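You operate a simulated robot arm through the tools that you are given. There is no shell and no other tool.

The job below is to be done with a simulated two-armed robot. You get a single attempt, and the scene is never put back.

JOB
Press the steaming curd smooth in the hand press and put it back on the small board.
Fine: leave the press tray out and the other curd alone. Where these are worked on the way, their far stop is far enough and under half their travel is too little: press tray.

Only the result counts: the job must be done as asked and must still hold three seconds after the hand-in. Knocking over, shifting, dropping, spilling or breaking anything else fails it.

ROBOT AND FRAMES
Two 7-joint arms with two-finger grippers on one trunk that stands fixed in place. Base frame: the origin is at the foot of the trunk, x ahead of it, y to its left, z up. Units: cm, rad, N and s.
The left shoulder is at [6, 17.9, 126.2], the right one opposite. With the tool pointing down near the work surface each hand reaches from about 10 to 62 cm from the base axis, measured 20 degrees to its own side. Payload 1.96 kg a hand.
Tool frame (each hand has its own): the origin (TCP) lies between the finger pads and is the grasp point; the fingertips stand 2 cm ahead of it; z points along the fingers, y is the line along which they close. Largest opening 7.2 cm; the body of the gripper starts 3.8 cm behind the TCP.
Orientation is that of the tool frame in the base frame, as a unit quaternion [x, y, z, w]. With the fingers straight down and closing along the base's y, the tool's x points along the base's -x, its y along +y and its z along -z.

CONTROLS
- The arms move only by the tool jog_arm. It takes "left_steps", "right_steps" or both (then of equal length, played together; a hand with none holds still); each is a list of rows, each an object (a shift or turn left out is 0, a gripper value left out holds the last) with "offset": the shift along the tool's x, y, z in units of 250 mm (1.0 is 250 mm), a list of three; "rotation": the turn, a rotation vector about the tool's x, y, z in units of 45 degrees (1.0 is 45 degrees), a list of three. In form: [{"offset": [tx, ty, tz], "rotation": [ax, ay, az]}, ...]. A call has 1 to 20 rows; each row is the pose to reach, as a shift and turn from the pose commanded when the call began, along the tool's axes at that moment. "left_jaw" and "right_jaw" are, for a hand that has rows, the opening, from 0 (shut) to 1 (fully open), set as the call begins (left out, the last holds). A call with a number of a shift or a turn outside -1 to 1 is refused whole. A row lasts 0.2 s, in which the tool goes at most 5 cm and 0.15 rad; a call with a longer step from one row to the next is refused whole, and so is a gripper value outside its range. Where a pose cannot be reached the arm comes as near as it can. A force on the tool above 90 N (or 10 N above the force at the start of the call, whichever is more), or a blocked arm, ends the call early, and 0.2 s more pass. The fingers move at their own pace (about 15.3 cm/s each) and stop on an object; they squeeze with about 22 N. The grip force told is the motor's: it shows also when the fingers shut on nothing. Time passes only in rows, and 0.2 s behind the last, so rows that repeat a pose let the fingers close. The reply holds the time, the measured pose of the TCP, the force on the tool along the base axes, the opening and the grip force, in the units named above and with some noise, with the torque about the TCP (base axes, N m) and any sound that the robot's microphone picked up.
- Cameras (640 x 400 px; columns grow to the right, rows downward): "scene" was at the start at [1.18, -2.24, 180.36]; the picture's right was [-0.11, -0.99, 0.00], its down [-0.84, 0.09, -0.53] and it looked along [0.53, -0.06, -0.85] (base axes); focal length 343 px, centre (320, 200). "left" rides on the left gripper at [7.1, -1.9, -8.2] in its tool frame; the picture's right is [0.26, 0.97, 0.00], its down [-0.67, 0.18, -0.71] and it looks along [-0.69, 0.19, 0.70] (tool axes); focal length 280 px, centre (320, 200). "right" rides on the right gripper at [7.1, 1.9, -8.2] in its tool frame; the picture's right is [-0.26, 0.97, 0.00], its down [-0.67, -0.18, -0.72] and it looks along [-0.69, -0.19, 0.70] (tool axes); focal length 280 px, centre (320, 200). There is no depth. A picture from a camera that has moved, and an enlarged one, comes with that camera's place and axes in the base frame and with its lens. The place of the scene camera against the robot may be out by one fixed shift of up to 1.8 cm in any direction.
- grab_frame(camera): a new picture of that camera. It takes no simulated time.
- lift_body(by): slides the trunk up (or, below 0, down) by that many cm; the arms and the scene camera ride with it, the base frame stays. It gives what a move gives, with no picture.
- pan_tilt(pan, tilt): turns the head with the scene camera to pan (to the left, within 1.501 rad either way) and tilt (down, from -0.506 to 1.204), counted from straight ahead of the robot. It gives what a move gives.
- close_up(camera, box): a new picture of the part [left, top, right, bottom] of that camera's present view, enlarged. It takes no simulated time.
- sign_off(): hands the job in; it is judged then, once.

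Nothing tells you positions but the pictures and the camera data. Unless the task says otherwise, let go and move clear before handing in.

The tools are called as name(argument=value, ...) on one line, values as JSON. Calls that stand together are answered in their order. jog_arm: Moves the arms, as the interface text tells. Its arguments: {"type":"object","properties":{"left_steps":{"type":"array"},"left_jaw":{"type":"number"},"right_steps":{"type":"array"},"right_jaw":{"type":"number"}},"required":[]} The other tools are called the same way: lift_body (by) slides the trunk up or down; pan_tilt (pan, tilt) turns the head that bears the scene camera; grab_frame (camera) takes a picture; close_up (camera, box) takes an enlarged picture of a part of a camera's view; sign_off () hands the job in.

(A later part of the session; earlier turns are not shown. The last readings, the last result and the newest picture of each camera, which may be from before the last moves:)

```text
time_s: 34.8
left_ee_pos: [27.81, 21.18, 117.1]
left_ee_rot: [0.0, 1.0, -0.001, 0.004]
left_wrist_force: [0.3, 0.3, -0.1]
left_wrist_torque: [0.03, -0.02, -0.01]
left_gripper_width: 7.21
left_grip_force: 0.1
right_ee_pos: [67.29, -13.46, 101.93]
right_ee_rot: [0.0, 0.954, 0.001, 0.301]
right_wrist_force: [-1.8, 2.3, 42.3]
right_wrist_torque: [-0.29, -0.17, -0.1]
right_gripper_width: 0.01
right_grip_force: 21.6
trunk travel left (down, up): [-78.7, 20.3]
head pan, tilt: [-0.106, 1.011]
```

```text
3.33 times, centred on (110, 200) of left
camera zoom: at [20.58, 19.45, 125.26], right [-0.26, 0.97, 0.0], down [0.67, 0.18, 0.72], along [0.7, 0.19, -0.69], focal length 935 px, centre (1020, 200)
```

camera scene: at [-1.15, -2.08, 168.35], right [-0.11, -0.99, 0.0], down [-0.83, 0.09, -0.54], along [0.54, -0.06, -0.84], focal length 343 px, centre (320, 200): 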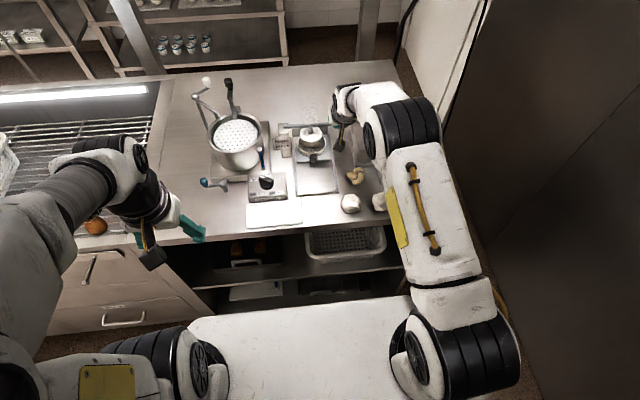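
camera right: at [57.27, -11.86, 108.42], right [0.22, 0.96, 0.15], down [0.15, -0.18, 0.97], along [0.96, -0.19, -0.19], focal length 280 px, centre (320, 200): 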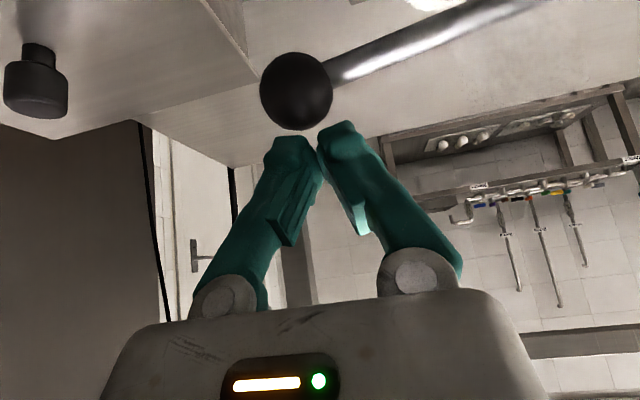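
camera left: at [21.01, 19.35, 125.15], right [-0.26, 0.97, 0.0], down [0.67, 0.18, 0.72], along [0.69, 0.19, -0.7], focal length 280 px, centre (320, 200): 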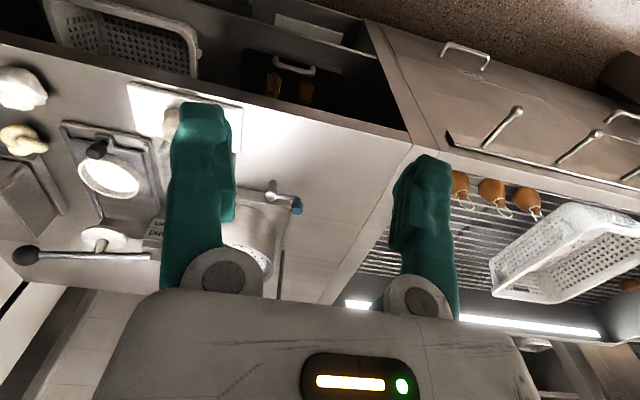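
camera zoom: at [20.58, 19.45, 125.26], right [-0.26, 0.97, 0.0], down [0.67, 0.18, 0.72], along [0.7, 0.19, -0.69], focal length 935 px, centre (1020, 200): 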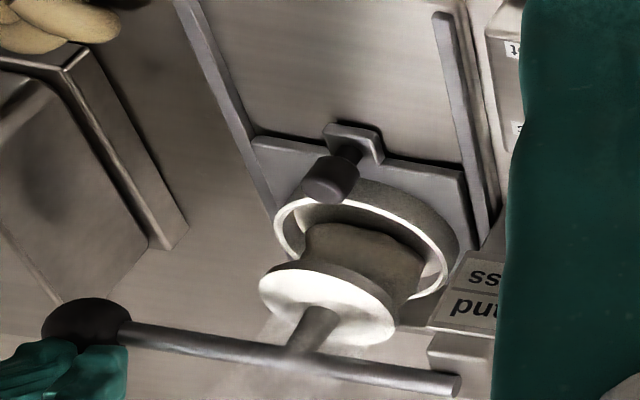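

The force is now nearly pure vertical at 42 N. I'll increase it toward about 80 N and hold.

jog_arm(right_steps=[{"offset": [0.0047, 0, 0.021]}, {"offset": [0.0094, 0, 0.042]}, {"offset": [0.0094, 0, 0.042]}, {"offset": [0.0094, 0, 0.042]}, {"offset": [0.0094, 0, 0.042]}, {"offset": [0.0094, 0, 0.042]}])

close_up(camera="left", box=[40, 140, 180, 260])

close_up(camera="scene", box=[280, 100, 360, 165])

```text
time_s: 36.2
left_ee_pos: [27.13, 21.24, 117.37]
left_ee_rot: [0.001, 1.0, 0.0, 0.006]
left_wrist_force: [-0.8, -0.3, 0.1]
left_wrist_torque: [-0.01, -0.03, 0.0]
left_gripper_width: 7.2
left_grip_force: 0.1
right_ee_pos: [67.33, -13.54, 101.77]
right_ee_rot: [0.001, 0.951, 0.001, 0.308]
right_wrist_force: [-20.4, -1.5, 74.8]
right_wrist_torque: [-0.64, 0.02, -0.09]
right_gripper_width: 0.01
right_grip_force: 22.1
trunk travel left (down, up): [-78.7, 20.3]
head pan, tilt: [-0.106, 1.011]
```

```text
3.33 times, centred on (110, 200) of left
camera zoom: at [19.79, 19.49, 125.37], right [-0.26, 0.97, -0.01], down [0.66, 0.18, 0.72], along [0.7, 0.18, -0.69], focal length 935 px, centre (1020, 200)
```

zoom: 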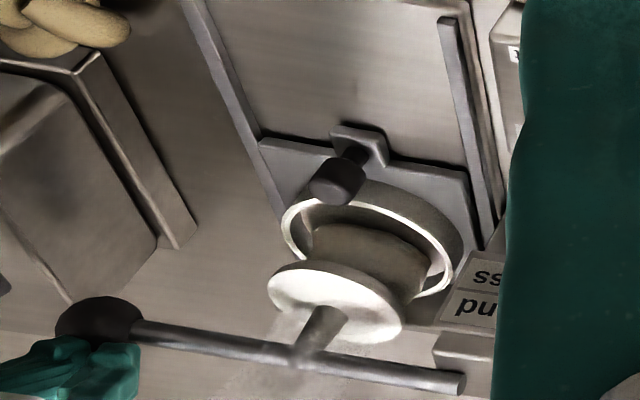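

```text
6.15 times, centred on (320, 132) of scene
camera zoom: at [-0.76, -1.96, 168.38], right [-0.11, -0.99, 0.0], down [-0.84, 0.09, -0.54], along [0.54, -0.06, -0.84], focal length 2113 px, centre (320, 615)
```

zoom: 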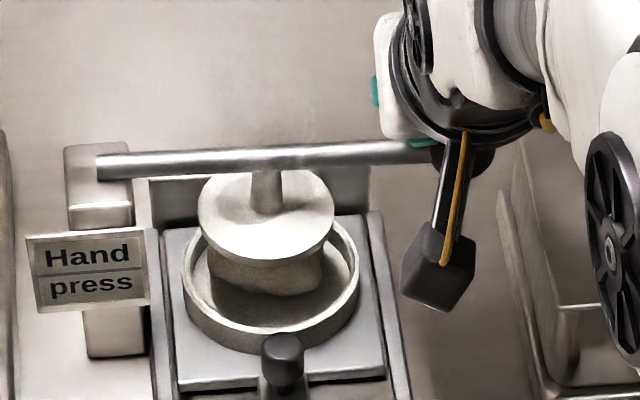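

At 75 N held for about a second, the curd's outline looks smoother. I'll zoom in before releasing.

close_up(camera="left", box=[90, 175, 150, 235])

close_up(camera="scene", box=[300, 125, 340, 160])

```text
6.67 times, centred on (120, 205) of left
camera zoom: at [19.79, 19.49, 125.37], right [-0.26, 0.97, -0.01], down [0.66, 0.18, 0.72], along [0.7, 0.18, -0.69], focal length 1869 px, centre (1653, 167)
```

zoom: 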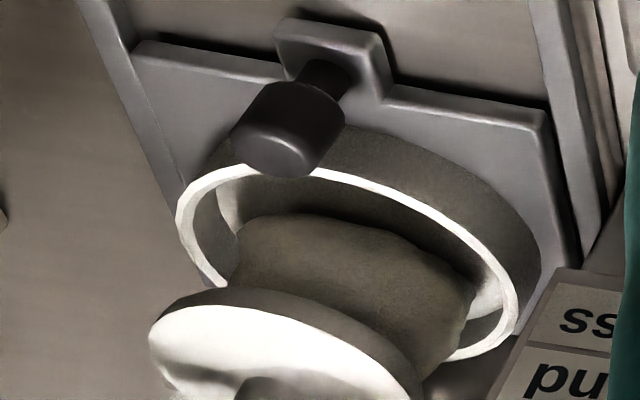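

```text
11.43 times, centred on (320, 142) of scene
camera zoom: at [-0.76, -1.96, 168.38], right [-0.11, -0.99, 0.0], down [-0.84, 0.09, -0.54], along [0.54, -0.06, -0.84], focal length 3925 px, centre (320, 857)
```

zoom: 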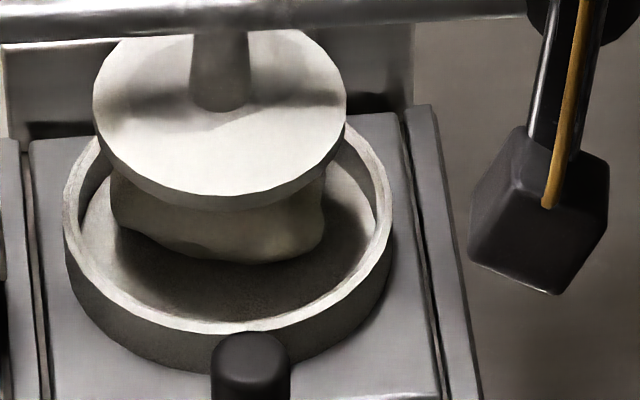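

The curd still looks rough at its lower edge, so it may need longer under pressure. I'll hold the force a few seconds more.

jog_arm(right_steps=[{"offset": [0.002, 0, 0.005]}, {"offset": [0.002, 0, 0.005]}, {"offset": [0.002, 0, 0.005]}, {"offset": [0.002, 0, 0.005]}, {"offset": [0.002, 0, 0.005]}, {"offset": [0.002, 0, 0.005]}, {"offset": [0.002, 0, 0.005]}, {"offset": [0.002, 0, 0.005]}, {"offset": [0.002, 0, 0.005]}, {"offset": [0.002, 0, 0.005]}])

close_up(camera="left", box=[90, 175, 150, 235])

close_up(camera="scene", box=[300, 125, 340, 160])

```text
time_s: 38.4
left_ee_pos: [27.07, 21.34, 117.23]
left_ee_rot: [-0.001, 1.0, -0.001, 0.008]
left_wrist_force: [0.7, -0.1, -0.2]
left_wrist_torque: [-0.01, 0.01, -0.02]
left_gripper_width: 7.18
left_grip_force: 0.1
right_ee_pos: [67.22, -13.39, 101.85]
right_ee_rot: [0.0, 0.951, 0.001, 0.309]
right_wrist_force: [-23.8, -1.7, 81.1]
right_wrist_torque: [-0.65, 0.09, -0.2]
right_gripper_width: 0.0
right_grip_force: 22.5
trunk travel left (down, up): [-78.7, 20.3]
head pan, tilt: [-0.106, 1.011]
```

```text
6.67 times, centred on (120, 205) of left
camera zoom: at [19.66, 19.51, 125.39], right [-0.26, 0.97, -0.01], down [0.66, 0.18, 0.73], along [0.7, 0.18, -0.69], focal length 1869 px, centre (1653, 167)
```

zoom: 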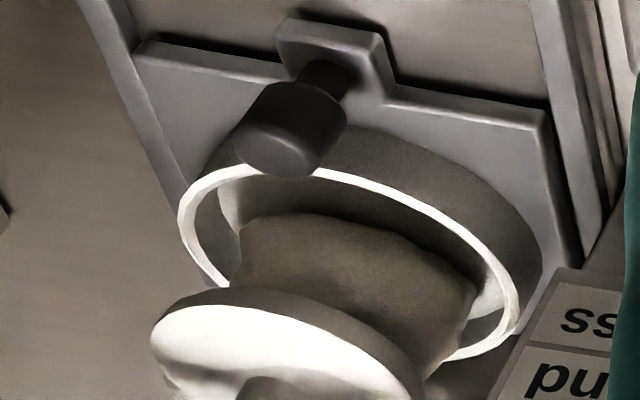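

```text
11.43 times, centred on (320, 142) of scene
camera zoom: at [-0.94, -1.95, 168.38], right [-0.11, -0.99, 0.0], down [-0.84, 0.09, -0.54], along [0.54, -0.06, -0.84], focal length 3925 px, centre (320, 857)
```

zoom: 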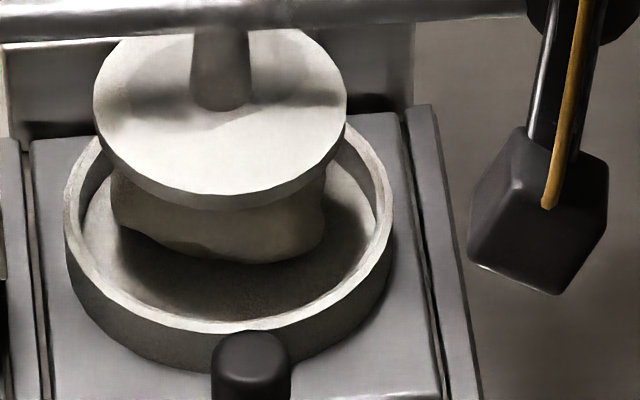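

No visible change yet, so I'll release and inspect the curd from the front with the right camera.

jog_arm(right_steps=[{"offset": [-0.02, 0, -0.05]}, {"offset": [-0.04, 0, -0.1]}, {"offset": [-0.04, 0, -0.2]}, {"offset": [0.0, 0.05, -0.32]}, {"offset": [0.08, 0.12, -0.44]}, {"offset": [0.16, 0.2, -0.56]}, {"offset": [0.24, 0.28, -0.64]}, {"offset": [0.24, 0.28, -0.64]}])

grab_frame(camera="right")

close_up(camera="scene", box=[295, 115, 345, 160])

close_up(camera="left", box=[90, 170, 150, 230])

```text
time_s: 40.2
left_ee_pos: [28.61, 21.01, 116.93]
left_ee_rot: [0.001, 1.0, 0.0, 0.001]
left_wrist_force: [-0.5, 0.7, 0.3]
left_wrist_torque: [0.01, 0.0, 0.02]
left_gripper_width: 7.2
left_grip_force: 0.0
right_ee_pos: [54.06, -6.61, 109.54]
right_ee_rot: [0.001, 0.955, 0.001, 0.295]
right_wrist_force: [0.3, 0.1, -0.7]
right_wrist_torque: [-0.01, 0.0, 0.01]
right_gripper_width: 0.0
right_grip_force: 22.6
trunk travel left (down, up): [-78.7, 20.3]
head pan, tilt: [-0.106, 1.011]
```

```text
taken
camera right: at [43.67, -4.78, 112.37], right [0.22, 0.96, 0.15], down [0.15, -0.19, 0.97], along [0.96, -0.19, -0.19], focal length 280 px, centre (320, 200)
```

right: 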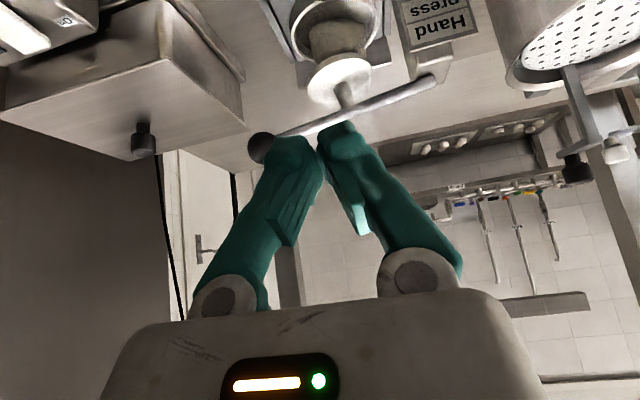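

```text
8.89 times, centred on (320, 138) of scene
camera zoom: at [1.28, -2.32, 168.36], right [-0.11, -0.99, 0.0], down [-0.84, 0.09, -0.53], along [0.53, -0.06, -0.85], focal length 3053 px, centre (320, 756)
```

zoom: 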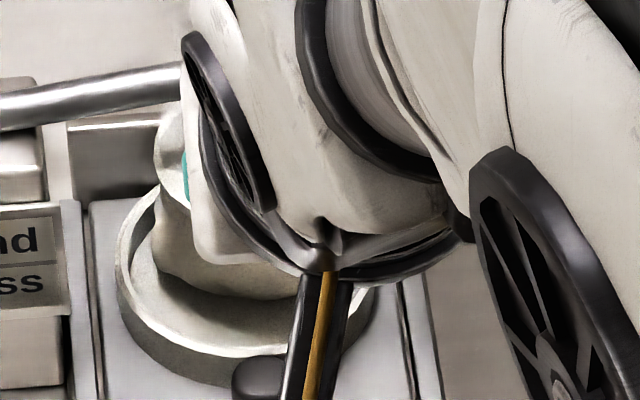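

```text
6.67 times, centred on (120, 200) of left
camera zoom: at [21.27, 19.23, 125.13], right [-0.26, 0.97, 0.0], down [0.67, 0.18, 0.72], along [0.69, 0.19, -0.7], focal length 1869 px, centre (1653, 200)
```

zoom: 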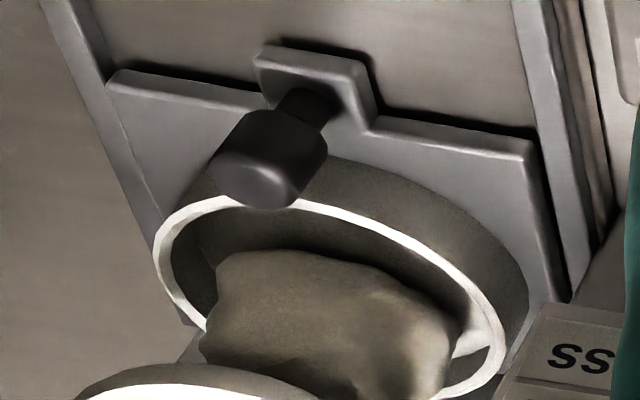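

The curd still looks rough. I'll lower the right hand off to the right for a low-angle view of the gap between plate and curd.

jog_arm(right_steps=[{"offset": [0.07, -0.09, 0.044]}, {"offset": [0.14, -0.18, 0.089]}, {"offset": [0.21, -0.274, 0.133]}, {"offset": [0.28, -0.365, 0.178]}, {"offset": [0.349, -0.456, 0.222]}, {"offset": [0.349, -0.456, 0.222]}])

grab_frame(camera="right")

close_up(camera="scene", box=[295, 115, 345, 160])

```text
time_s: 41.6
left_ee_pos: [28.43, 21.2, 117.0]
left_ee_rot: [0.0, 1.0, -0.001, 0.001]
left_wrist_force: [-0.2, 0.2, 0.9]
left_wrist_torque: [0.01, 0.03, 0.01]
left_gripper_width: 7.2
left_grip_force: 0.0
right_ee_pos: [49.99, -18.03, 100.15]
right_ee_rot: [0.0, 0.955, 0.001, 0.296]
right_wrist_force: [0.5, 0.5, 0.0]
right_wrist_torque: [-0.03, -0.02, 0.01]
right_gripper_width: 0.02
right_grip_force: 22.0
trunk travel left (down, up): [-78.7, 20.3]
head pan, tilt: [-0.106, 1.011]
```

```text
taken
camera right: at [39.6, -16.0, 102.99], right [0.22, 0.96, 0.15], down [0.15, -0.18, 0.97], along [0.96, -0.19, -0.19], focal length 280 px, centre (320, 200)
```

right: 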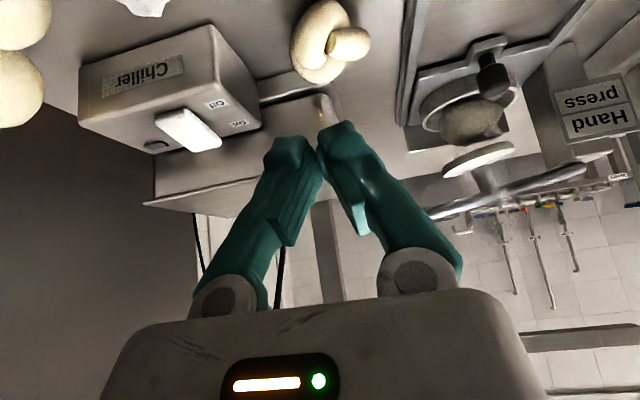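

```text
8.89 times, centred on (320, 138) of scene
camera zoom: at [1.14, -2.15, 168.36], right [-0.11, -0.99, 0.0], down [-0.84, 0.09, -0.53], along [0.53, -0.06, -0.85], focal length 3053 px, centre (320, 756)
```

zoom: 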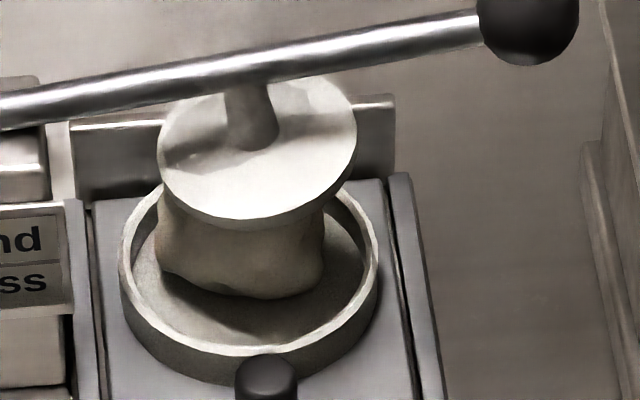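

close_up(camera="right", box=[400, 60, 560, 200])

```text
2.86 times, centred on (480, 130) of right
camera zoom: at [39.6, -16.0, 102.99], right [0.22, 0.96, 0.15], down [0.15, -0.18, 0.97], along [0.96, -0.19, -0.19], focal length 801 px, centre (-137, 400)
```

zoom: 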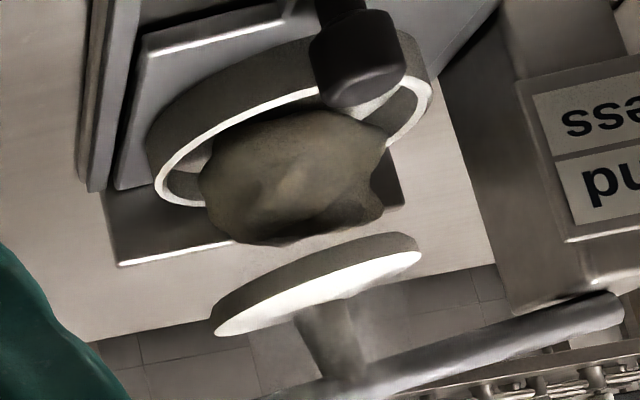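

The curd sits well back in the cup with a rough, unlevel top, and I can't tell whether the lever stops on the curd or on its own limit. I'll pull the tray out to inspect and recentre it, starting by moving back in front of the knob.

jog_arm(right_steps=[{"offset": [-0.026, 0.125, -0.001], "rotation": [0, 0.064, 0]}, {"offset": [-0.051, 0.25, -0.002], "rotation": [0, 0.127, 0]}, {"offset": [-0.077, 0.375, -0.004], "rotation": [0, 0.19, 0]}, {"offset": [-0.103, 0.5, -0.005], "rotation": [0, 0.2546, 0]}, {"offset": [-0.103, 0.5, -0.005], "rotation": [0, 0.2546, 0]}], right_jaw=0.5)

grab_frame(camera="right")

```text
time_s: 42.8
left_ee_pos: [28.42, 21.07, 116.98]
left_ee_rot: [0.0, 1.0, 0.0, 0.001]
left_wrist_force: [0.0, 0.1, -0.4]
left_wrist_torque: [0.02, -0.01, 0.0]
left_gripper_width: 7.19
left_grip_force: 0.1
right_ee_pos: [52.26, -5.37, 102.06]
right_ee_rot: [0.001, 0.98, 0.001, 0.198]
right_wrist_force: [-0.2, -0.1, -0.2]
right_wrist_torque: [0.03, 0.03, -0.02]
right_gripper_width: 3.62
right_grip_force: 0.1
trunk travel left (down, up): [-78.7, 20.3]
head pan, tilt: [-0.106, 1.011]
```

```text
taken
camera right: at [42.58, -3.57, 106.85], right [0.24, 0.96, 0.1], down [0.34, -0.19, 0.92], along [0.91, -0.19, -0.38], focal length 280 px, centre (320, 200)
```

right: 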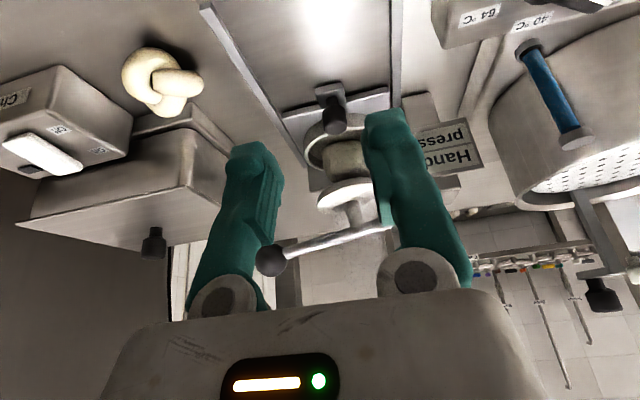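

Now I'll approach the knob along the same line I left by, then grip it.

jog_arm(right_steps=[{"offset": [-0.09, -0.003, 0.1]}, {"offset": [-0.18, -0.005, 0.197]}, {"offset": [-0.18, -0.005, 0.29]}, {"offset": [-0.18, -0.005, 0.37]}, {"offset": [-0.18, -0.005, 0.44]}, {"offset": [-0.18, -0.005, 0.499]}, {"offset": [-0.18, -0.005, 0.499]}])

grab_frame(camera="right")

```text
time_s: 44.4
left_ee_pos: [28.48, 21.15, 117.0]
left_ee_rot: [0.0, 1.0, -0.001, 0.001]
left_wrist_force: [-0.8, 0.3, 0.4]
left_wrist_torque: [0.04, 0.0, 0.0]
left_gripper_width: 7.17
left_grip_force: 0.1
right_ee_pos: [60.97, -5.59, 92.18]
right_ee_rot: [0.0, 0.98, 0.001, 0.198]
right_wrist_force: [-0.3, 0.2, -0.2]
right_wrist_torque: [0.01, -0.02, 0.0]
right_gripper_width: 3.61
right_grip_force: 0.0
trunk travel left (down, up): [-78.7, 20.3]
head pan, tilt: [-0.106, 1.011]
```

```text
taken
camera right: at [51.33, -3.73, 97.01], right [0.24, 0.96, 0.1], down [0.34, -0.18, 0.92], along [0.91, -0.19, -0.38], focal length 280 px, centre (320, 200)
```

right: 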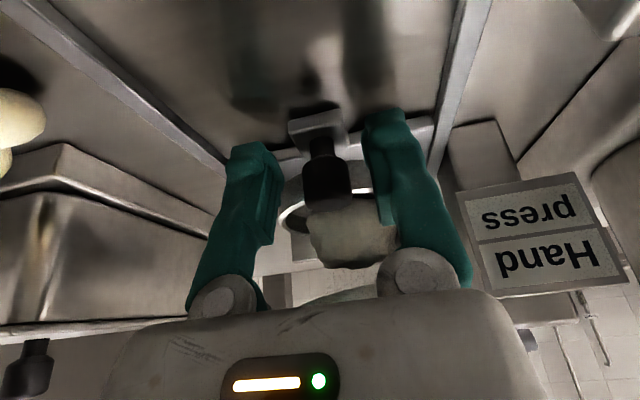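

The knob is between the fingers. I'll grip it and first check that the tray really is at its far stop.

jog_arm(right_steps=[{"offset": [0, 0, 0]}, {"offset": [0, 0, 0]}, {"offset": [0, 0, 0]}, {"offset": [0, 0, 0]}], right_jaw=0.1)

jog_arm(right_steps=[{"offset": [-0.02, 0, 0.0085]}, {"offset": [-0.037, 0, 0.0157]}, {"offset": [-0.037, 0, 0.0157]}])

```text
time_s: 45.4
left_ee_pos: [28.62, 21.28, 117.01]
left_ee_rot: [0.001, 1.0, -0.001, 0.001]
left_wrist_force: [0.2, -0.3, 0.0]
left_wrist_torque: [-0.01, -0.01, 0.0]
left_gripper_width: 7.2
left_grip_force: 0.0
right_ee_pos: [61.02, -5.57, 92.23]
right_ee_rot: [0.0, 0.98, 0.0, 0.198]
right_wrist_force: [-0.8, 5.6, -4.0]
right_wrist_torque: [0.05, -0.09, 0.05]
right_gripper_width: 1.85
right_grip_force: 40.0
trunk travel left (down, up): [-78.7, 20.3]
head pan, tilt: [-0.106, 1.011]
```

```text
time_s: 46.2
left_ee_pos: [28.5, 21.33, 116.82]
left_ee_rot: [0.0, 1.0, 0.0, 0.001]
left_wrist_force: [-0.6, 0.0, 0.4]
left_wrist_torque: [-0.04, -0.01, -0.02]
left_gripper_width: 7.19
left_grip_force: 0.0
right_ee_pos: [61.82, -5.59, 91.89]
right_ee_rot: [0.0, 0.981, 0.0, 0.195]
right_wrist_force: [-19.6, 8.5, -27.0]
right_wrist_torque: [0.04, 0.11, 0.0]
right_gripper_width: 1.44
right_grip_force: 40.0
trunk travel left (down, up): [-78.7, 20.3]
head pan, tilt: [-0.106, 1.011]
```

The tray is at its stop, since the fingers slid on the knob rather than moving it. I'll ease back, re-grip, and pull the tray out.

jog_arm(right_steps=[{"offset": [0.02, 0, -0.02]}, {"offset": [0.02, 0, -0.02]}], right_jaw=0.5)

jog_arm(right_steps=[{"offset": [0, 0, 0]}, {"offset": [0, 0, 0]}, {"offset": [0, 0, 0]}, {"offset": [0, 0, 0]}], right_jaw=0.1)

```text
time_s: 46.8
left_ee_pos: [28.55, 21.17, 116.91]
left_ee_rot: [0.001, 1.0, -0.001, 0.001]
left_wrist_force: [1.4, -0.7, 0.5]
left_wrist_torque: [-0.03, -0.02, 0.01]
left_gripper_width: 7.21
left_grip_force: 0.0
right_ee_pos: [61.38, -5.58, 92.59]
right_ee_rot: [0.001, 0.98, 0.0, 0.2]
right_wrist_force: [0.3, 0.7, -0.6]
right_wrist_torque: [0.0, 0.01, -0.01]
right_gripper_width: 3.59
right_grip_force: 0.0
trunk travel left (down, up): [-78.7, 20.3]
head pan, tilt: [-0.106, 1.011]
```

```text
time_s: 47.8
left_ee_pos: [28.5, 21.16, 117.02]
left_ee_rot: [0.001, 1.0, -0.002, 0.001]
left_wrist_force: [-0.1, -0.1, -0.7]
left_wrist_torque: [-0.04, 0.03, 0.01]
left_gripper_width: 7.22
left_grip_force: 0.0
right_ee_pos: [61.37, -5.55, 92.55]
right_ee_rot: [0.0, 0.98, 0.001, 0.198]
right_wrist_force: [2.1, 2.3, 3.3]
right_wrist_torque: [0.06, -0.22, 0.01]
right_gripper_width: 1.89
right_grip_force: 39.5
trunk travel left (down, up): [-78.7, 20.3]
head pan, tilt: [-0.106, 1.011]
```

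The grip is good at 1.89 cm. I'll pull the tray out.

jog_arm(right_steps=[{"offset": [0.048, 0, -0.0204]}, {"offset": [0.096, 0, -0.0408]}, {"offset": [0.144, 0, -0.0613]}, {"offset": [0.191, 0, -0.0817]}, {"offset": [0.239, 0, -0.102]}, {"offset": [0.287, 0, -0.1226]}, {"offset": [0.33, 0, -0.141]}, {"offset": [0.33, 0, -0.141]}])

close_up(camera="left", box=[40, 100, 180, 240])

```text
time_s: 49.6
left_ee_pos: [28.42, 21.2, 116.99]
left_ee_rot: [0.0, 1.0, -0.001, 0.002]
left_wrist_force: [0.2, 0.3, 0.5]
left_wrist_torque: [0.0, 0.01, 0.05]
left_gripper_width: 7.19
left_grip_force: 0.0
right_ee_pos: [52.45, -5.48, 92.5]
right_ee_rot: [0.0, 0.98, 0.0, 0.198]
right_wrist_force: [0.4, 7.2, -1.4]
right_wrist_torque: [0.07, -0.19, 0.04]
right_gripper_width: 1.86
right_grip_force: 40.0
trunk travel left (down, up): [-78.7, 20.3]
head pan, tilt: [-0.106, 1.011]
```

```text
2.86 times, centred on (110, 170) of left
camera zoom: at [21.21, 19.42, 125.11], right [-0.26, 0.97, 0.0], down [0.67, 0.18, 0.72], along [0.69, 0.19, -0.7], focal length 801 px, centre (920, 286)
```

zoom: 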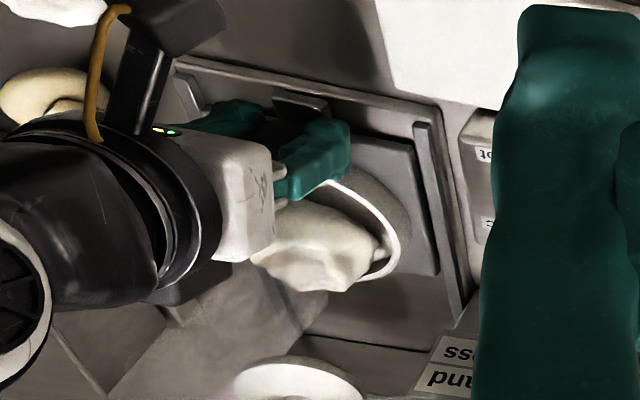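

The tray is out again. I'll release the knob, back off, and look at the curd.

jog_arm(right_steps=[{"offset": [0, 0, 0]}, {"offset": [0, 0, 0]}, {"offset": [0, 0, 0]}], right_jaw=0.5)

jog_arm(right_steps=[{"offset": [0, 0, -0.1]}, {"offset": [0, 0, -0.25]}, {"offset": [0.05, 0, -0.4]}, {"offset": [0.1, 0, -0.55]}, {"offset": [0.1, 0, -0.55]}], right_jaw=1)

grab_frame(camera="right")

close_up(camera="left", box=[60, 100, 160, 220])

close_up(camera="scene", box=[290, 130, 350, 190])

```text
time_s: 50.4
left_ee_pos: [28.53, 21.16, 116.91]
left_ee_rot: [0.0, 1.0, 0.0, 0.001]
left_wrist_force: [0.0, -1.0, -0.6]
left_wrist_torque: [-0.02, 0.01, 0.02]
left_gripper_width: 7.2
left_grip_force: 0.1
right_ee_pos: [52.36, -5.62, 92.56]
right_ee_rot: [0.0, 0.98, 0.001, 0.197]
right_wrist_force: [-0.7, 0.4, -0.3]
right_wrist_torque: [-0.03, 0.02, 0.03]
right_gripper_width: 3.63
right_grip_force: 0.0
trunk travel left (down, up): [-78.7, 20.3]
head pan, tilt: [-0.106, 1.011]
```

```text
time_s: 51.6
left_ee_pos: [28.46, 21.02, 116.85]
left_ee_rot: [0.0, 1.0, 0.0, -0.001]
left_wrist_force: [0.7, -0.1, -0.3]
left_wrist_torque: [-0.01, 0.02, 0.02]
left_gripper_width: 7.2
left_grip_force: 0.0
right_ee_pos: [44.82, -5.61, 104.34]
right_ee_rot: [0.001, 0.98, 0.001, 0.197]
right_wrist_force: [0.8, -0.3, -0.9]
right_wrist_torque: [0.02, -0.02, 0.02]
right_gripper_width: 7.22
right_grip_force: 0.1
trunk travel left (down, up): [-78.7, 20.3]
head pan, tilt: [-0.106, 1.011]
```

```text
taken
camera right: at [35.18, -3.78, 109.09], right [0.24, 0.96, 0.1], down [0.34, -0.18, 0.92], along [0.91, -0.19, -0.38], focal length 280 px, centre (320, 200)
```

right: 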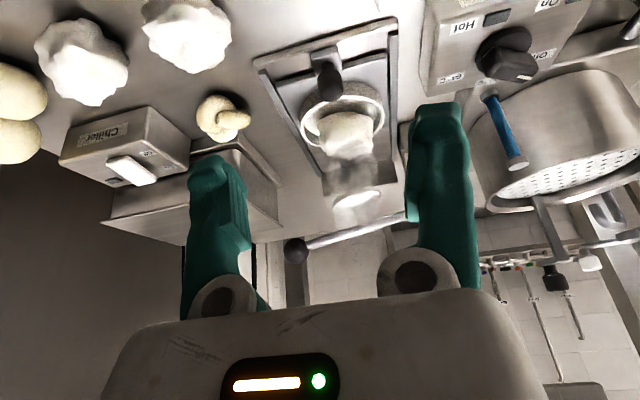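

```text
3.33 times, centred on (110, 160) of left
camera zoom: at [21.3, 19.3, 125.11], right [-0.26, 0.97, 0.0], down [0.67, 0.18, 0.72], along [0.69, 0.19, -0.7], focal length 935 px, centre (1020, 333)
```

zoom: 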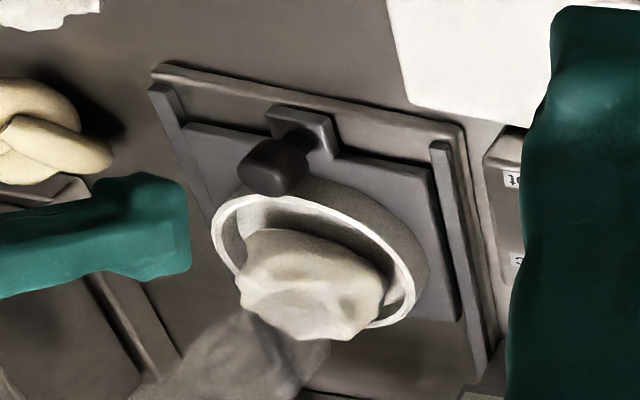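

```text
6.67 times, centred on (320, 160) of scene
camera zoom: at [1.31, -2.23, 168.36], right [-0.11, -0.99, 0.0], down [-0.84, 0.09, -0.53], along [0.53, -0.06, -0.85], focal length 2290 px, centre (320, 467)
```

zoom: 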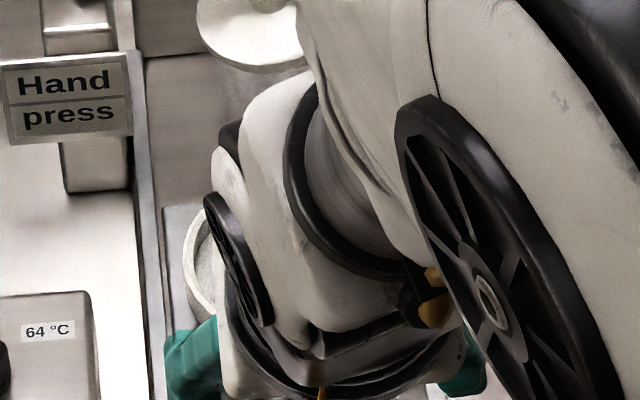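

The curd is unchanged. I'll test the lever with the tray out, to learn whether it stops on its own limit or on the curd.

jog_arm(right_steps=[{"offset": [-0.149, -0.053, -0.009], "rotation": [0, -0.05, 0]}, {"offset": [-0.297, -0.107, -0.018], "rotation": [0, -0.1, 0]}, {"offset": [-0.446, -0.16, -0.027], "rotation": [0, -0.16, 0]}, {"offset": [-0.561, -0.202, 0.033], "rotation": [0, -0.21, 0]}, {"offset": [-0.676, -0.244, 0.093], "rotation": [0, -0.2546, 0]}, {"offset": [-0.791, -0.286, 0.152], "rotation": [0, -0.2546, 0]}, {"offset": [-0.906, -0.328, 0.212], "rotation": [0, -0.2546, 0]}, {"offset": [-0.872, -0.328, 0.297], "rotation": [0, -0.2546, 0]}, {"offset": [-0.872, -0.328, 0.297], "rotation": [0, -0.2546, 0]}], right_jaw=0)

grab_frame(camera="right")

close_up(camera="scene", box=[290, 130, 350, 190])

```text
time_s: 53.6
left_ee_pos: [28.53, 21.19, 116.87]
left_ee_rot: [0.0, 1.0, 0.0, 0.001]
left_wrist_force: [-0.3, -0.7, 0.2]
left_wrist_torque: [0.0, -0.03, 0.03]
left_gripper_width: 7.18
left_grip_force: 0.1
right_ee_pos: [67.83, -13.74, 105.75]
right_ee_rot: [0.001, 0.956, 0.0, 0.295]
right_wrist_force: [-0.3, 0.6, -0.3]
right_wrist_torque: [0.02, 0.0, 0.03]
right_gripper_width: 0.0
right_grip_force: 21.7
trunk travel left (down, up): [-78.7, 20.3]
head pan, tilt: [-0.106, 1.011]
```

```text
taken
camera right: at [57.4, -11.88, 108.55], right [0.22, 0.96, 0.15], down [0.15, -0.18, 0.97], along [0.96, -0.19, -0.19], focal length 280 px, centre (320, 200)
```

right: 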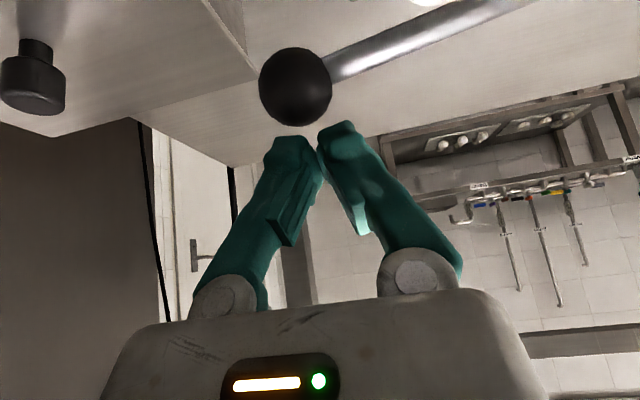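

```text
6.67 times, centred on (320, 160) of scene
camera zoom: at [1.15, -2.24, 168.36], right [-0.11, -0.99, 0.0], down [-0.84, 0.09, -0.53], along [0.53, -0.06, -0.85], focal length 2290 px, centre (320, 467)
```

zoom: 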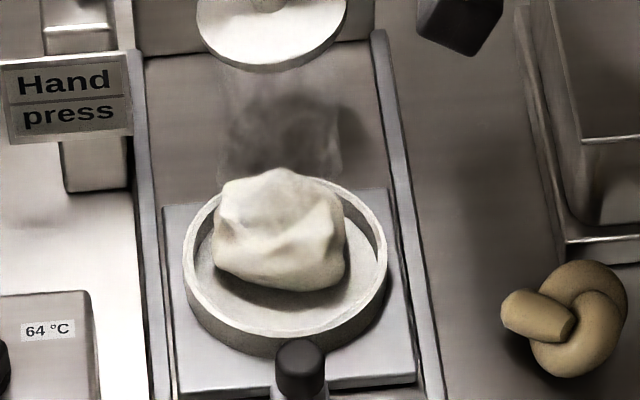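

From here the curd clearly still has lumps and sits about 1.2 cm behind the cup centre. I'll run the lever test now with the tray out.

jog_arm(right_steps=[{"offset": [0.0226, 0, 0.033]}, {"offset": [0.0452, 0, 0.066]}, {"offset": [0.0678, 0, 0.099]}, {"offset": [0.0859, 0, 0.1254]}, {"offset": [0.1017, 0, 0.1485]}, {"offset": [0.1017, 0, 0.1485]}])

jog_arm(right_steps=[{"offset": [0.0113, 0, 0.0165]}, {"offset": [0.0226, 0, 0.033]}, {"offset": [0.0226, 0, 0.033]}])

close_up(camera="scene", box=[280, 100, 360, 165])

```text
time_s: 55.0
left_ee_pos: [28.4, 21.14, 116.93]
left_ee_rot: [0.0, 1.0, 0.0, 0.001]
left_wrist_force: [0.1, 0.0, -0.3]
left_wrist_torque: [0.03, 0.0, 0.01]
left_gripper_width: 7.18
left_grip_force: 0.0
right_ee_pos: [67.81, -13.8, 101.3]
right_ee_rot: [0.0, 0.955, 0.001, 0.295]
right_wrist_force: [-0.6, -0.4, 2.2]
right_wrist_torque: [-0.02, -0.01, 0.05]
right_gripper_width: 0.0
right_grip_force: 22.0
trunk travel left (down, up): [-78.7, 20.3]
head pan, tilt: [-0.106, 1.011]
```

```text
time_s: 55.8
left_ee_pos: [28.38, 21.07, 116.92]
left_ee_rot: [0.0, 1.0, -0.001, 0.001]
left_wrist_force: [0.2, -0.9, 0.1]
left_wrist_torque: [-0.01, 0.0, 0.01]
left_gripper_width: 7.19
left_grip_force: 0.1
right_ee_pos: [67.69, -13.86, 100.27]
right_ee_rot: [0.001, 0.956, 0.001, 0.295]
right_wrist_force: [-0.9, -0.2, 2.0]
right_wrist_torque: [-0.04, 0.02, 0.01]
right_gripper_width: 0.0
right_grip_force: 21.7
trunk travel left (down, up): [-78.7, 20.3]
head pan, tilt: [-0.106, 1.011]
```

```text
6.15 times, centred on (320, 132) of scene
camera zoom: at [1.13, -2.21, 168.36], right [-0.11, -0.99, 0.0], down [-0.84, 0.09, -0.53], along [0.53, -0.06, -0.85], focal length 2113 px, centre (320, 615)
```

zoom: 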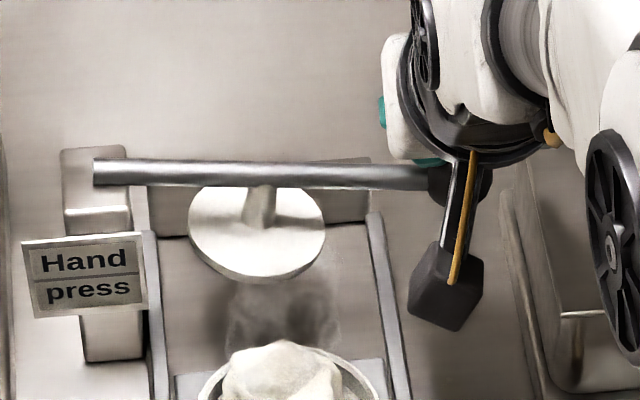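

Without the curd the lever goes lower with only 2 N, so the curd was blocking it. I'll find the lever's full travel.

jog_arm(right_steps=[{"offset": [0.0226, 0, 0.033]}, {"offset": [0.0452, 0, 0.066]}, {"offset": [0.0678, 0, 0.099]}, {"offset": [0.0904, 0, 0.132]}, {"offset": [0.113, 0, 0.165]}, {"offset": [0.113, 0, 0.165]}])

close_up(camera="scene", box=[280, 100, 360, 165])

grab_frame(camera="right")

```text
time_s: 56.6
left_ee_pos: [27.95, 21.18, 117.1]
left_ee_rot: [0.001, 1.0, 0.0, 0.004]
left_wrist_force: [0.8, -0.4, 0.3]
left_wrist_torque: [0.03, 0.03, -0.03]
left_gripper_width: 7.19
left_grip_force: 0.1
right_ee_pos: [68.66, -14.03, 99.93]
right_ee_rot: [0.002, 0.947, 0.001, 0.322]
right_wrist_force: [-0.5, -4.2, 37.0]
right_wrist_torque: [-0.28, -0.03, 0.11]
right_gripper_width: 0.0
right_grip_force: 22.5
trunk travel left (down, up): [-78.7, 20.3]
head pan, tilt: [-0.106, 1.011]
stopped in row 4 (right hand): the force on the tool passed its limit at 95 N (the readings are from after the stop); the commanded pose is now the measured one
```

```text
6.15 times, centred on (320, 132) of scene
camera zoom: at [0.36, -2.2, 168.34], right [-0.11, -0.99, 0.0], down [-0.84, 0.09, -0.54], along [0.53, -0.06, -0.84], focal length 2113 px, centre (320, 615)
```

zoom: 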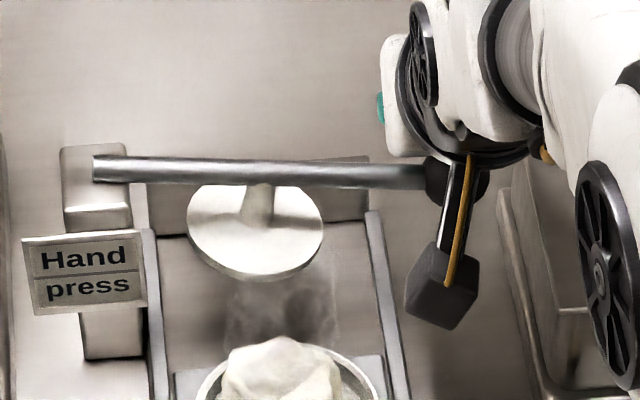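

```text
taken
camera right: at [58.05, -12.08, 102.02], right [0.21, 0.96, 0.16], down [0.1, -0.19, 0.98], along [0.97, -0.19, -0.13], focal length 280 px, centre (320, 200)
```

right: 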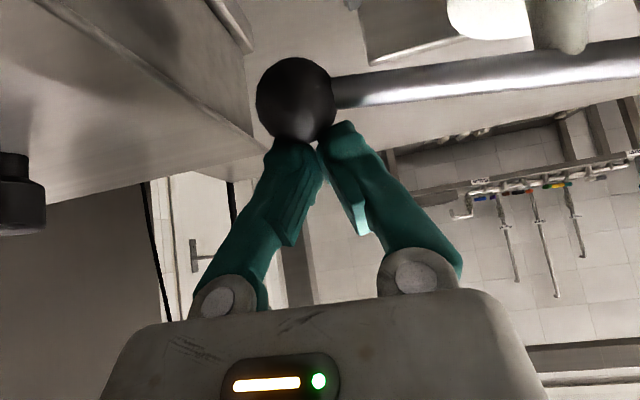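

The lever's full stop is only about 1.7 cm lower at the ball, so the curd sat too high, perched against the back rim. I'll go back, pick it up again and seat it centrally and flat.

jog_arm(right_steps=[{"offset": [-0.073, 0, -0.095]}, {"offset": [-0.146, 0, -0.19]}, {"offset": [-0.033, 0.116, -0.252], "rotation": [0, 0.15, 0]}, {"offset": [0.081, 0.23, -0.315], "rotation": [0, 0.3, 0]}, {"offset": [0.207, 0.345, -0.365], "rotation": [0, 0.453, 0]}, {"offset": [0.207, 0.345, -0.365], "rotation": [0, 0.453, 0]}], right_jaw=0)

jog_arm(right_steps=[{"offset": [0, 0, 0]}, {"offset": [0, 0, 0]}], right_jaw=1)

grab_frame(camera="right")

close_up(camera="right", box=[230, 0, 430, 150])

close_up(camera="left", box=[60, 100, 160, 220])

```text
time_s: 58.0
left_ee_pos: [28.5, 21.03, 116.91]
left_ee_rot: [0.0, 1.0, 0.0, 0.001]
left_wrist_force: [0.1, 0.0, 0.3]
left_wrist_torque: [-0.02, 0.04, -0.01]
left_gripper_width: 7.2
left_grip_force: 0.0
right_ee_pos: [58.99, -5.3, 103.03]
right_ee_rot: [0.001, 0.99, 0.002, 0.139]
right_wrist_force: [0.0, 0.1, 0.5]
right_wrist_torque: [0.03, 0.0, -0.03]
right_gripper_width: 0.0
right_grip_force: 22.2
trunk travel left (down, up): [-78.7, 20.3]
head pan, tilt: [-0.106, 1.011]
```

```text
time_s: 58.6
left_ee_pos: [28.46, 21.09, 116.93]
left_ee_rot: [0.0, 1.0, -0.001, 0.001]
left_wrist_force: [0.0, 0.6, 0.3]
left_wrist_torque: [-0.03, -0.03, 0.02]
left_gripper_width: 7.2
left_grip_force: 0.1
right_ee_pos: [58.91, -5.27, 103.05]
right_ee_rot: [0.001, 0.99, 0.003, 0.139]
right_wrist_force: [-0.1, 0.2, -0.3]
right_wrist_torque: [0.0, 0.0, -0.01]
right_gripper_width: 7.22
right_grip_force: 0.1
trunk travel left (down, up): [-78.7, 20.3]
head pan, tilt: [-0.106, 1.011]
```

```text
taken
camera right: at [49.97, -3.41, 108.98], right [0.25, 0.96, 0.08], down [0.45, -0.19, 0.87], along [0.86, -0.19, -0.48], focal length 280 px, centre (320, 200)
```

right: 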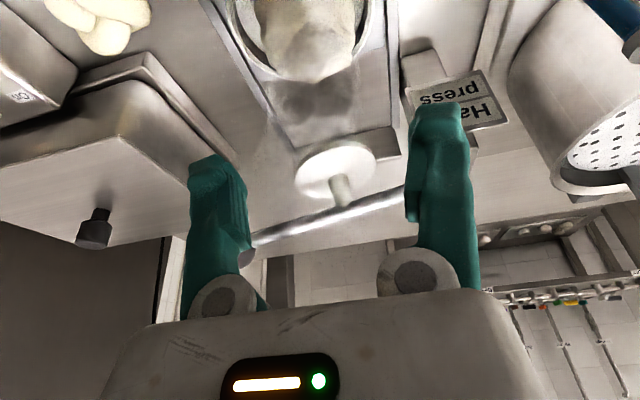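

```text
2.67 times, centred on (330, 75) of right
camera zoom: at [49.97, -3.41, 108.98], right [0.25, 0.96, 0.08], down [0.45, -0.19, 0.87], along [0.86, -0.19, -0.48], focal length 748 px, centre (293, 533)
```

zoom: 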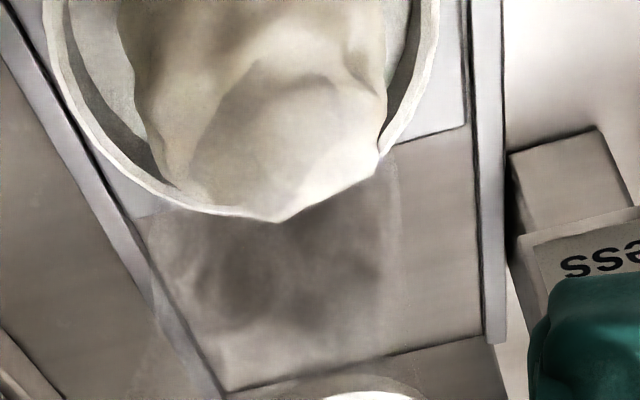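

```text
3.33 times, centred on (110, 160) of left
camera zoom: at [21.21, 19.29, 125.13], right [-0.26, 0.97, 0.0], down [0.67, 0.18, 0.72], along [0.69, 0.19, -0.7], focal length 935 px, centre (1020, 333)
```

zoom: 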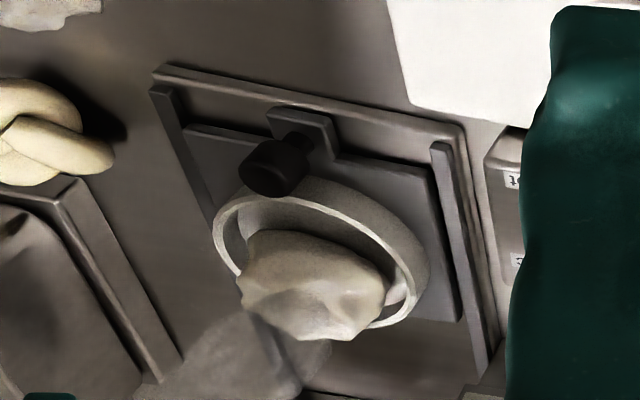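

The curd spans y -8.1 to -2.75 and is centred near x 60.1. I'll descend to grip it with the fingertips just above the rim.

jog_arm(right_steps=[{"offset": [-0.018, -0.003, 0.08]}, {"offset": [0.0, -0.005, 0.16]}, {"offset": [0.025, -0.005, 0.24]}, {"offset": [0.048, -0.005, 0.31]}, {"offset": [0.064, -0.005, 0.362]}, {"offset": [0.064, -0.005, 0.362]}])

grab_frame(camera="right")

close_up(camera="left", box=[60, 100, 160, 220])

```text
time_s: 60.0
left_ee_pos: [28.63, 21.13, 116.97]
left_ee_rot: [0.0, 1.0, 0.0, 0.001]
left_wrist_force: [-0.3, -0.4, 0.3]
left_wrist_torque: [0.02, -0.03, 0.02]
left_gripper_width: 7.18
left_grip_force: 0.1
right_ee_pos: [59.86, -5.34, 93.97]
right_ee_rot: [0.001, 0.99, 0.002, 0.139]
right_wrist_force: [-0.1, 0.7, 0.5]
right_wrist_torque: [0.02, 0.03, 0.01]
right_gripper_width: 7.22
right_grip_force: 0.1
trunk travel left (down, up): [-78.7, 20.3]
head pan, tilt: [-0.106, 1.011]
```

```text
taken
camera right: at [50.95, -3.42, 99.83], right [0.25, 0.96, 0.08], down [0.45, -0.19, 0.87], along [0.86, -0.19, -0.48], focal length 280 px, centre (320, 200)
```

right: 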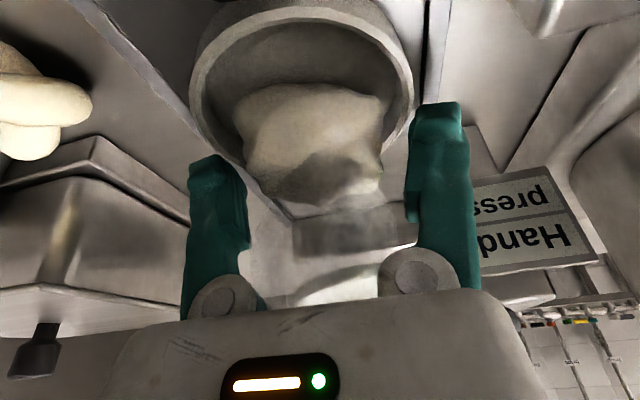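

```text
3.33 times, centred on (110, 160) of left
camera zoom: at [21.19, 19.3, 125.13], right [-0.26, 0.97, 0.0], down [0.67, 0.18, 0.72], along [0.69, 0.19, -0.7], focal length 935 px, centre (1020, 333)
```

zoom: 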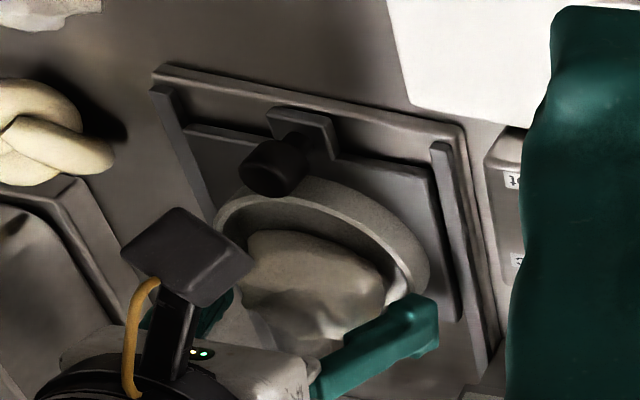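

The curd is well centred between the fingers. I'll grip and lift slightly.

jog_arm(right_steps=[{"offset": [0, 0, 0]}, {"offset": [0, 0, 0]}, {"offset": [0, 0, 0]}, {"offset": [0, 0, 0]}], right_jaw=0.4)

jog_arm(right_steps=[{"offset": [-0.011, 0, -0.0384]}, {"offset": [-0.022, 0, -0.0769]}, {"offset": [-0.022, 0, -0.0769]}])

grab_frame(camera="right")

close_up(camera="left", box=[60, 100, 160, 220])

```text
time_s: 61.0
left_ee_pos: [28.55, 21.13, 116.86]
left_ee_rot: [0.0, 1.0, 0.0, 0.001]
left_wrist_force: [-0.7, 0.2, 0.6]
left_wrist_torque: [-0.02, 0.0, 0.02]
left_gripper_width: 7.2
left_grip_force: 0.1
right_ee_pos: [59.92, -5.33, 93.97]
right_ee_rot: [0.001, 0.99, 0.002, 0.139]
right_wrist_force: [-1.2, 0.1, 0.0]
right_wrist_torque: [0.02, 0.0, -0.03]
right_gripper_width: 5.57
right_grip_force: 21.7
trunk travel left (down, up): [-78.7, 20.3]
head pan, tilt: [-0.106, 1.011]
```

```text
time_s: 61.8
left_ee_pos: [28.47, 21.12, 117.05]
left_ee_rot: [0.0, 1.0, 0.0, 0.001]
left_wrist_force: [-0.2, 0.3, 0.3]
left_wrist_torque: [-0.01, 0.02, -0.01]
left_gripper_width: 7.19
left_grip_force: 0.1
right_ee_pos: [59.9, -5.33, 95.99]
right_ee_rot: [0.002, 0.99, 0.001, 0.138]
right_wrist_force: [-0.4, 0.6, -1.4]
right_wrist_torque: [0.01, -0.01, 0.03]
right_gripper_width: 5.56
right_grip_force: 22.5
trunk travel left (down, up): [-78.7, 20.3]
head pan, tilt: [-0.106, 1.011]
```

```text
taken
camera right: at [50.98, -3.46, 101.91], right [0.25, 0.96, 0.07], down [0.45, -0.19, 0.87], along [0.86, -0.19, -0.48], focal length 280 px, centre (320, 200)
```

right: 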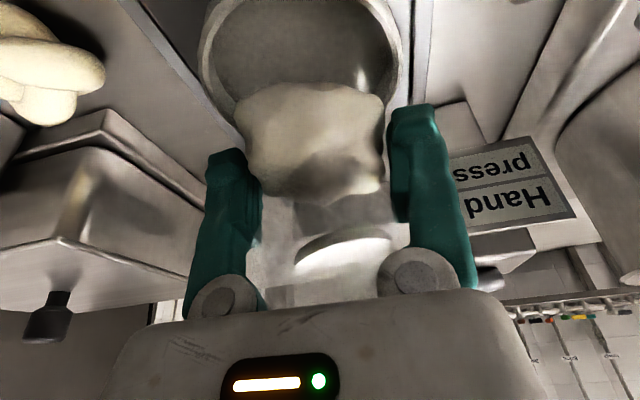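

```text
3.33 times, centred on (110, 160) of left
camera zoom: at [21.23, 19.3, 125.13], right [-0.26, 0.97, 0.0], down [0.67, 0.18, 0.72], along [0.69, 0.19, -0.7], focal length 935 px, centre (1020, 333)
```

zoom: 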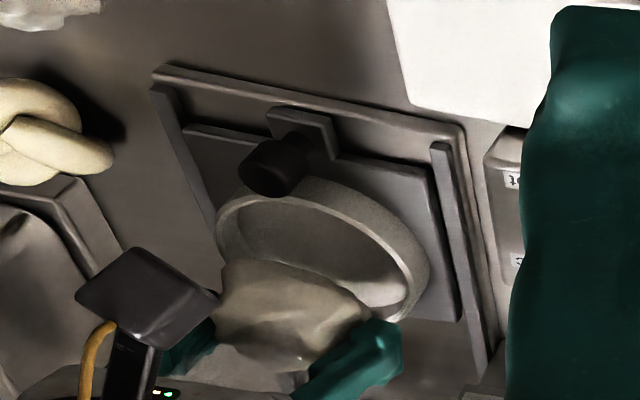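

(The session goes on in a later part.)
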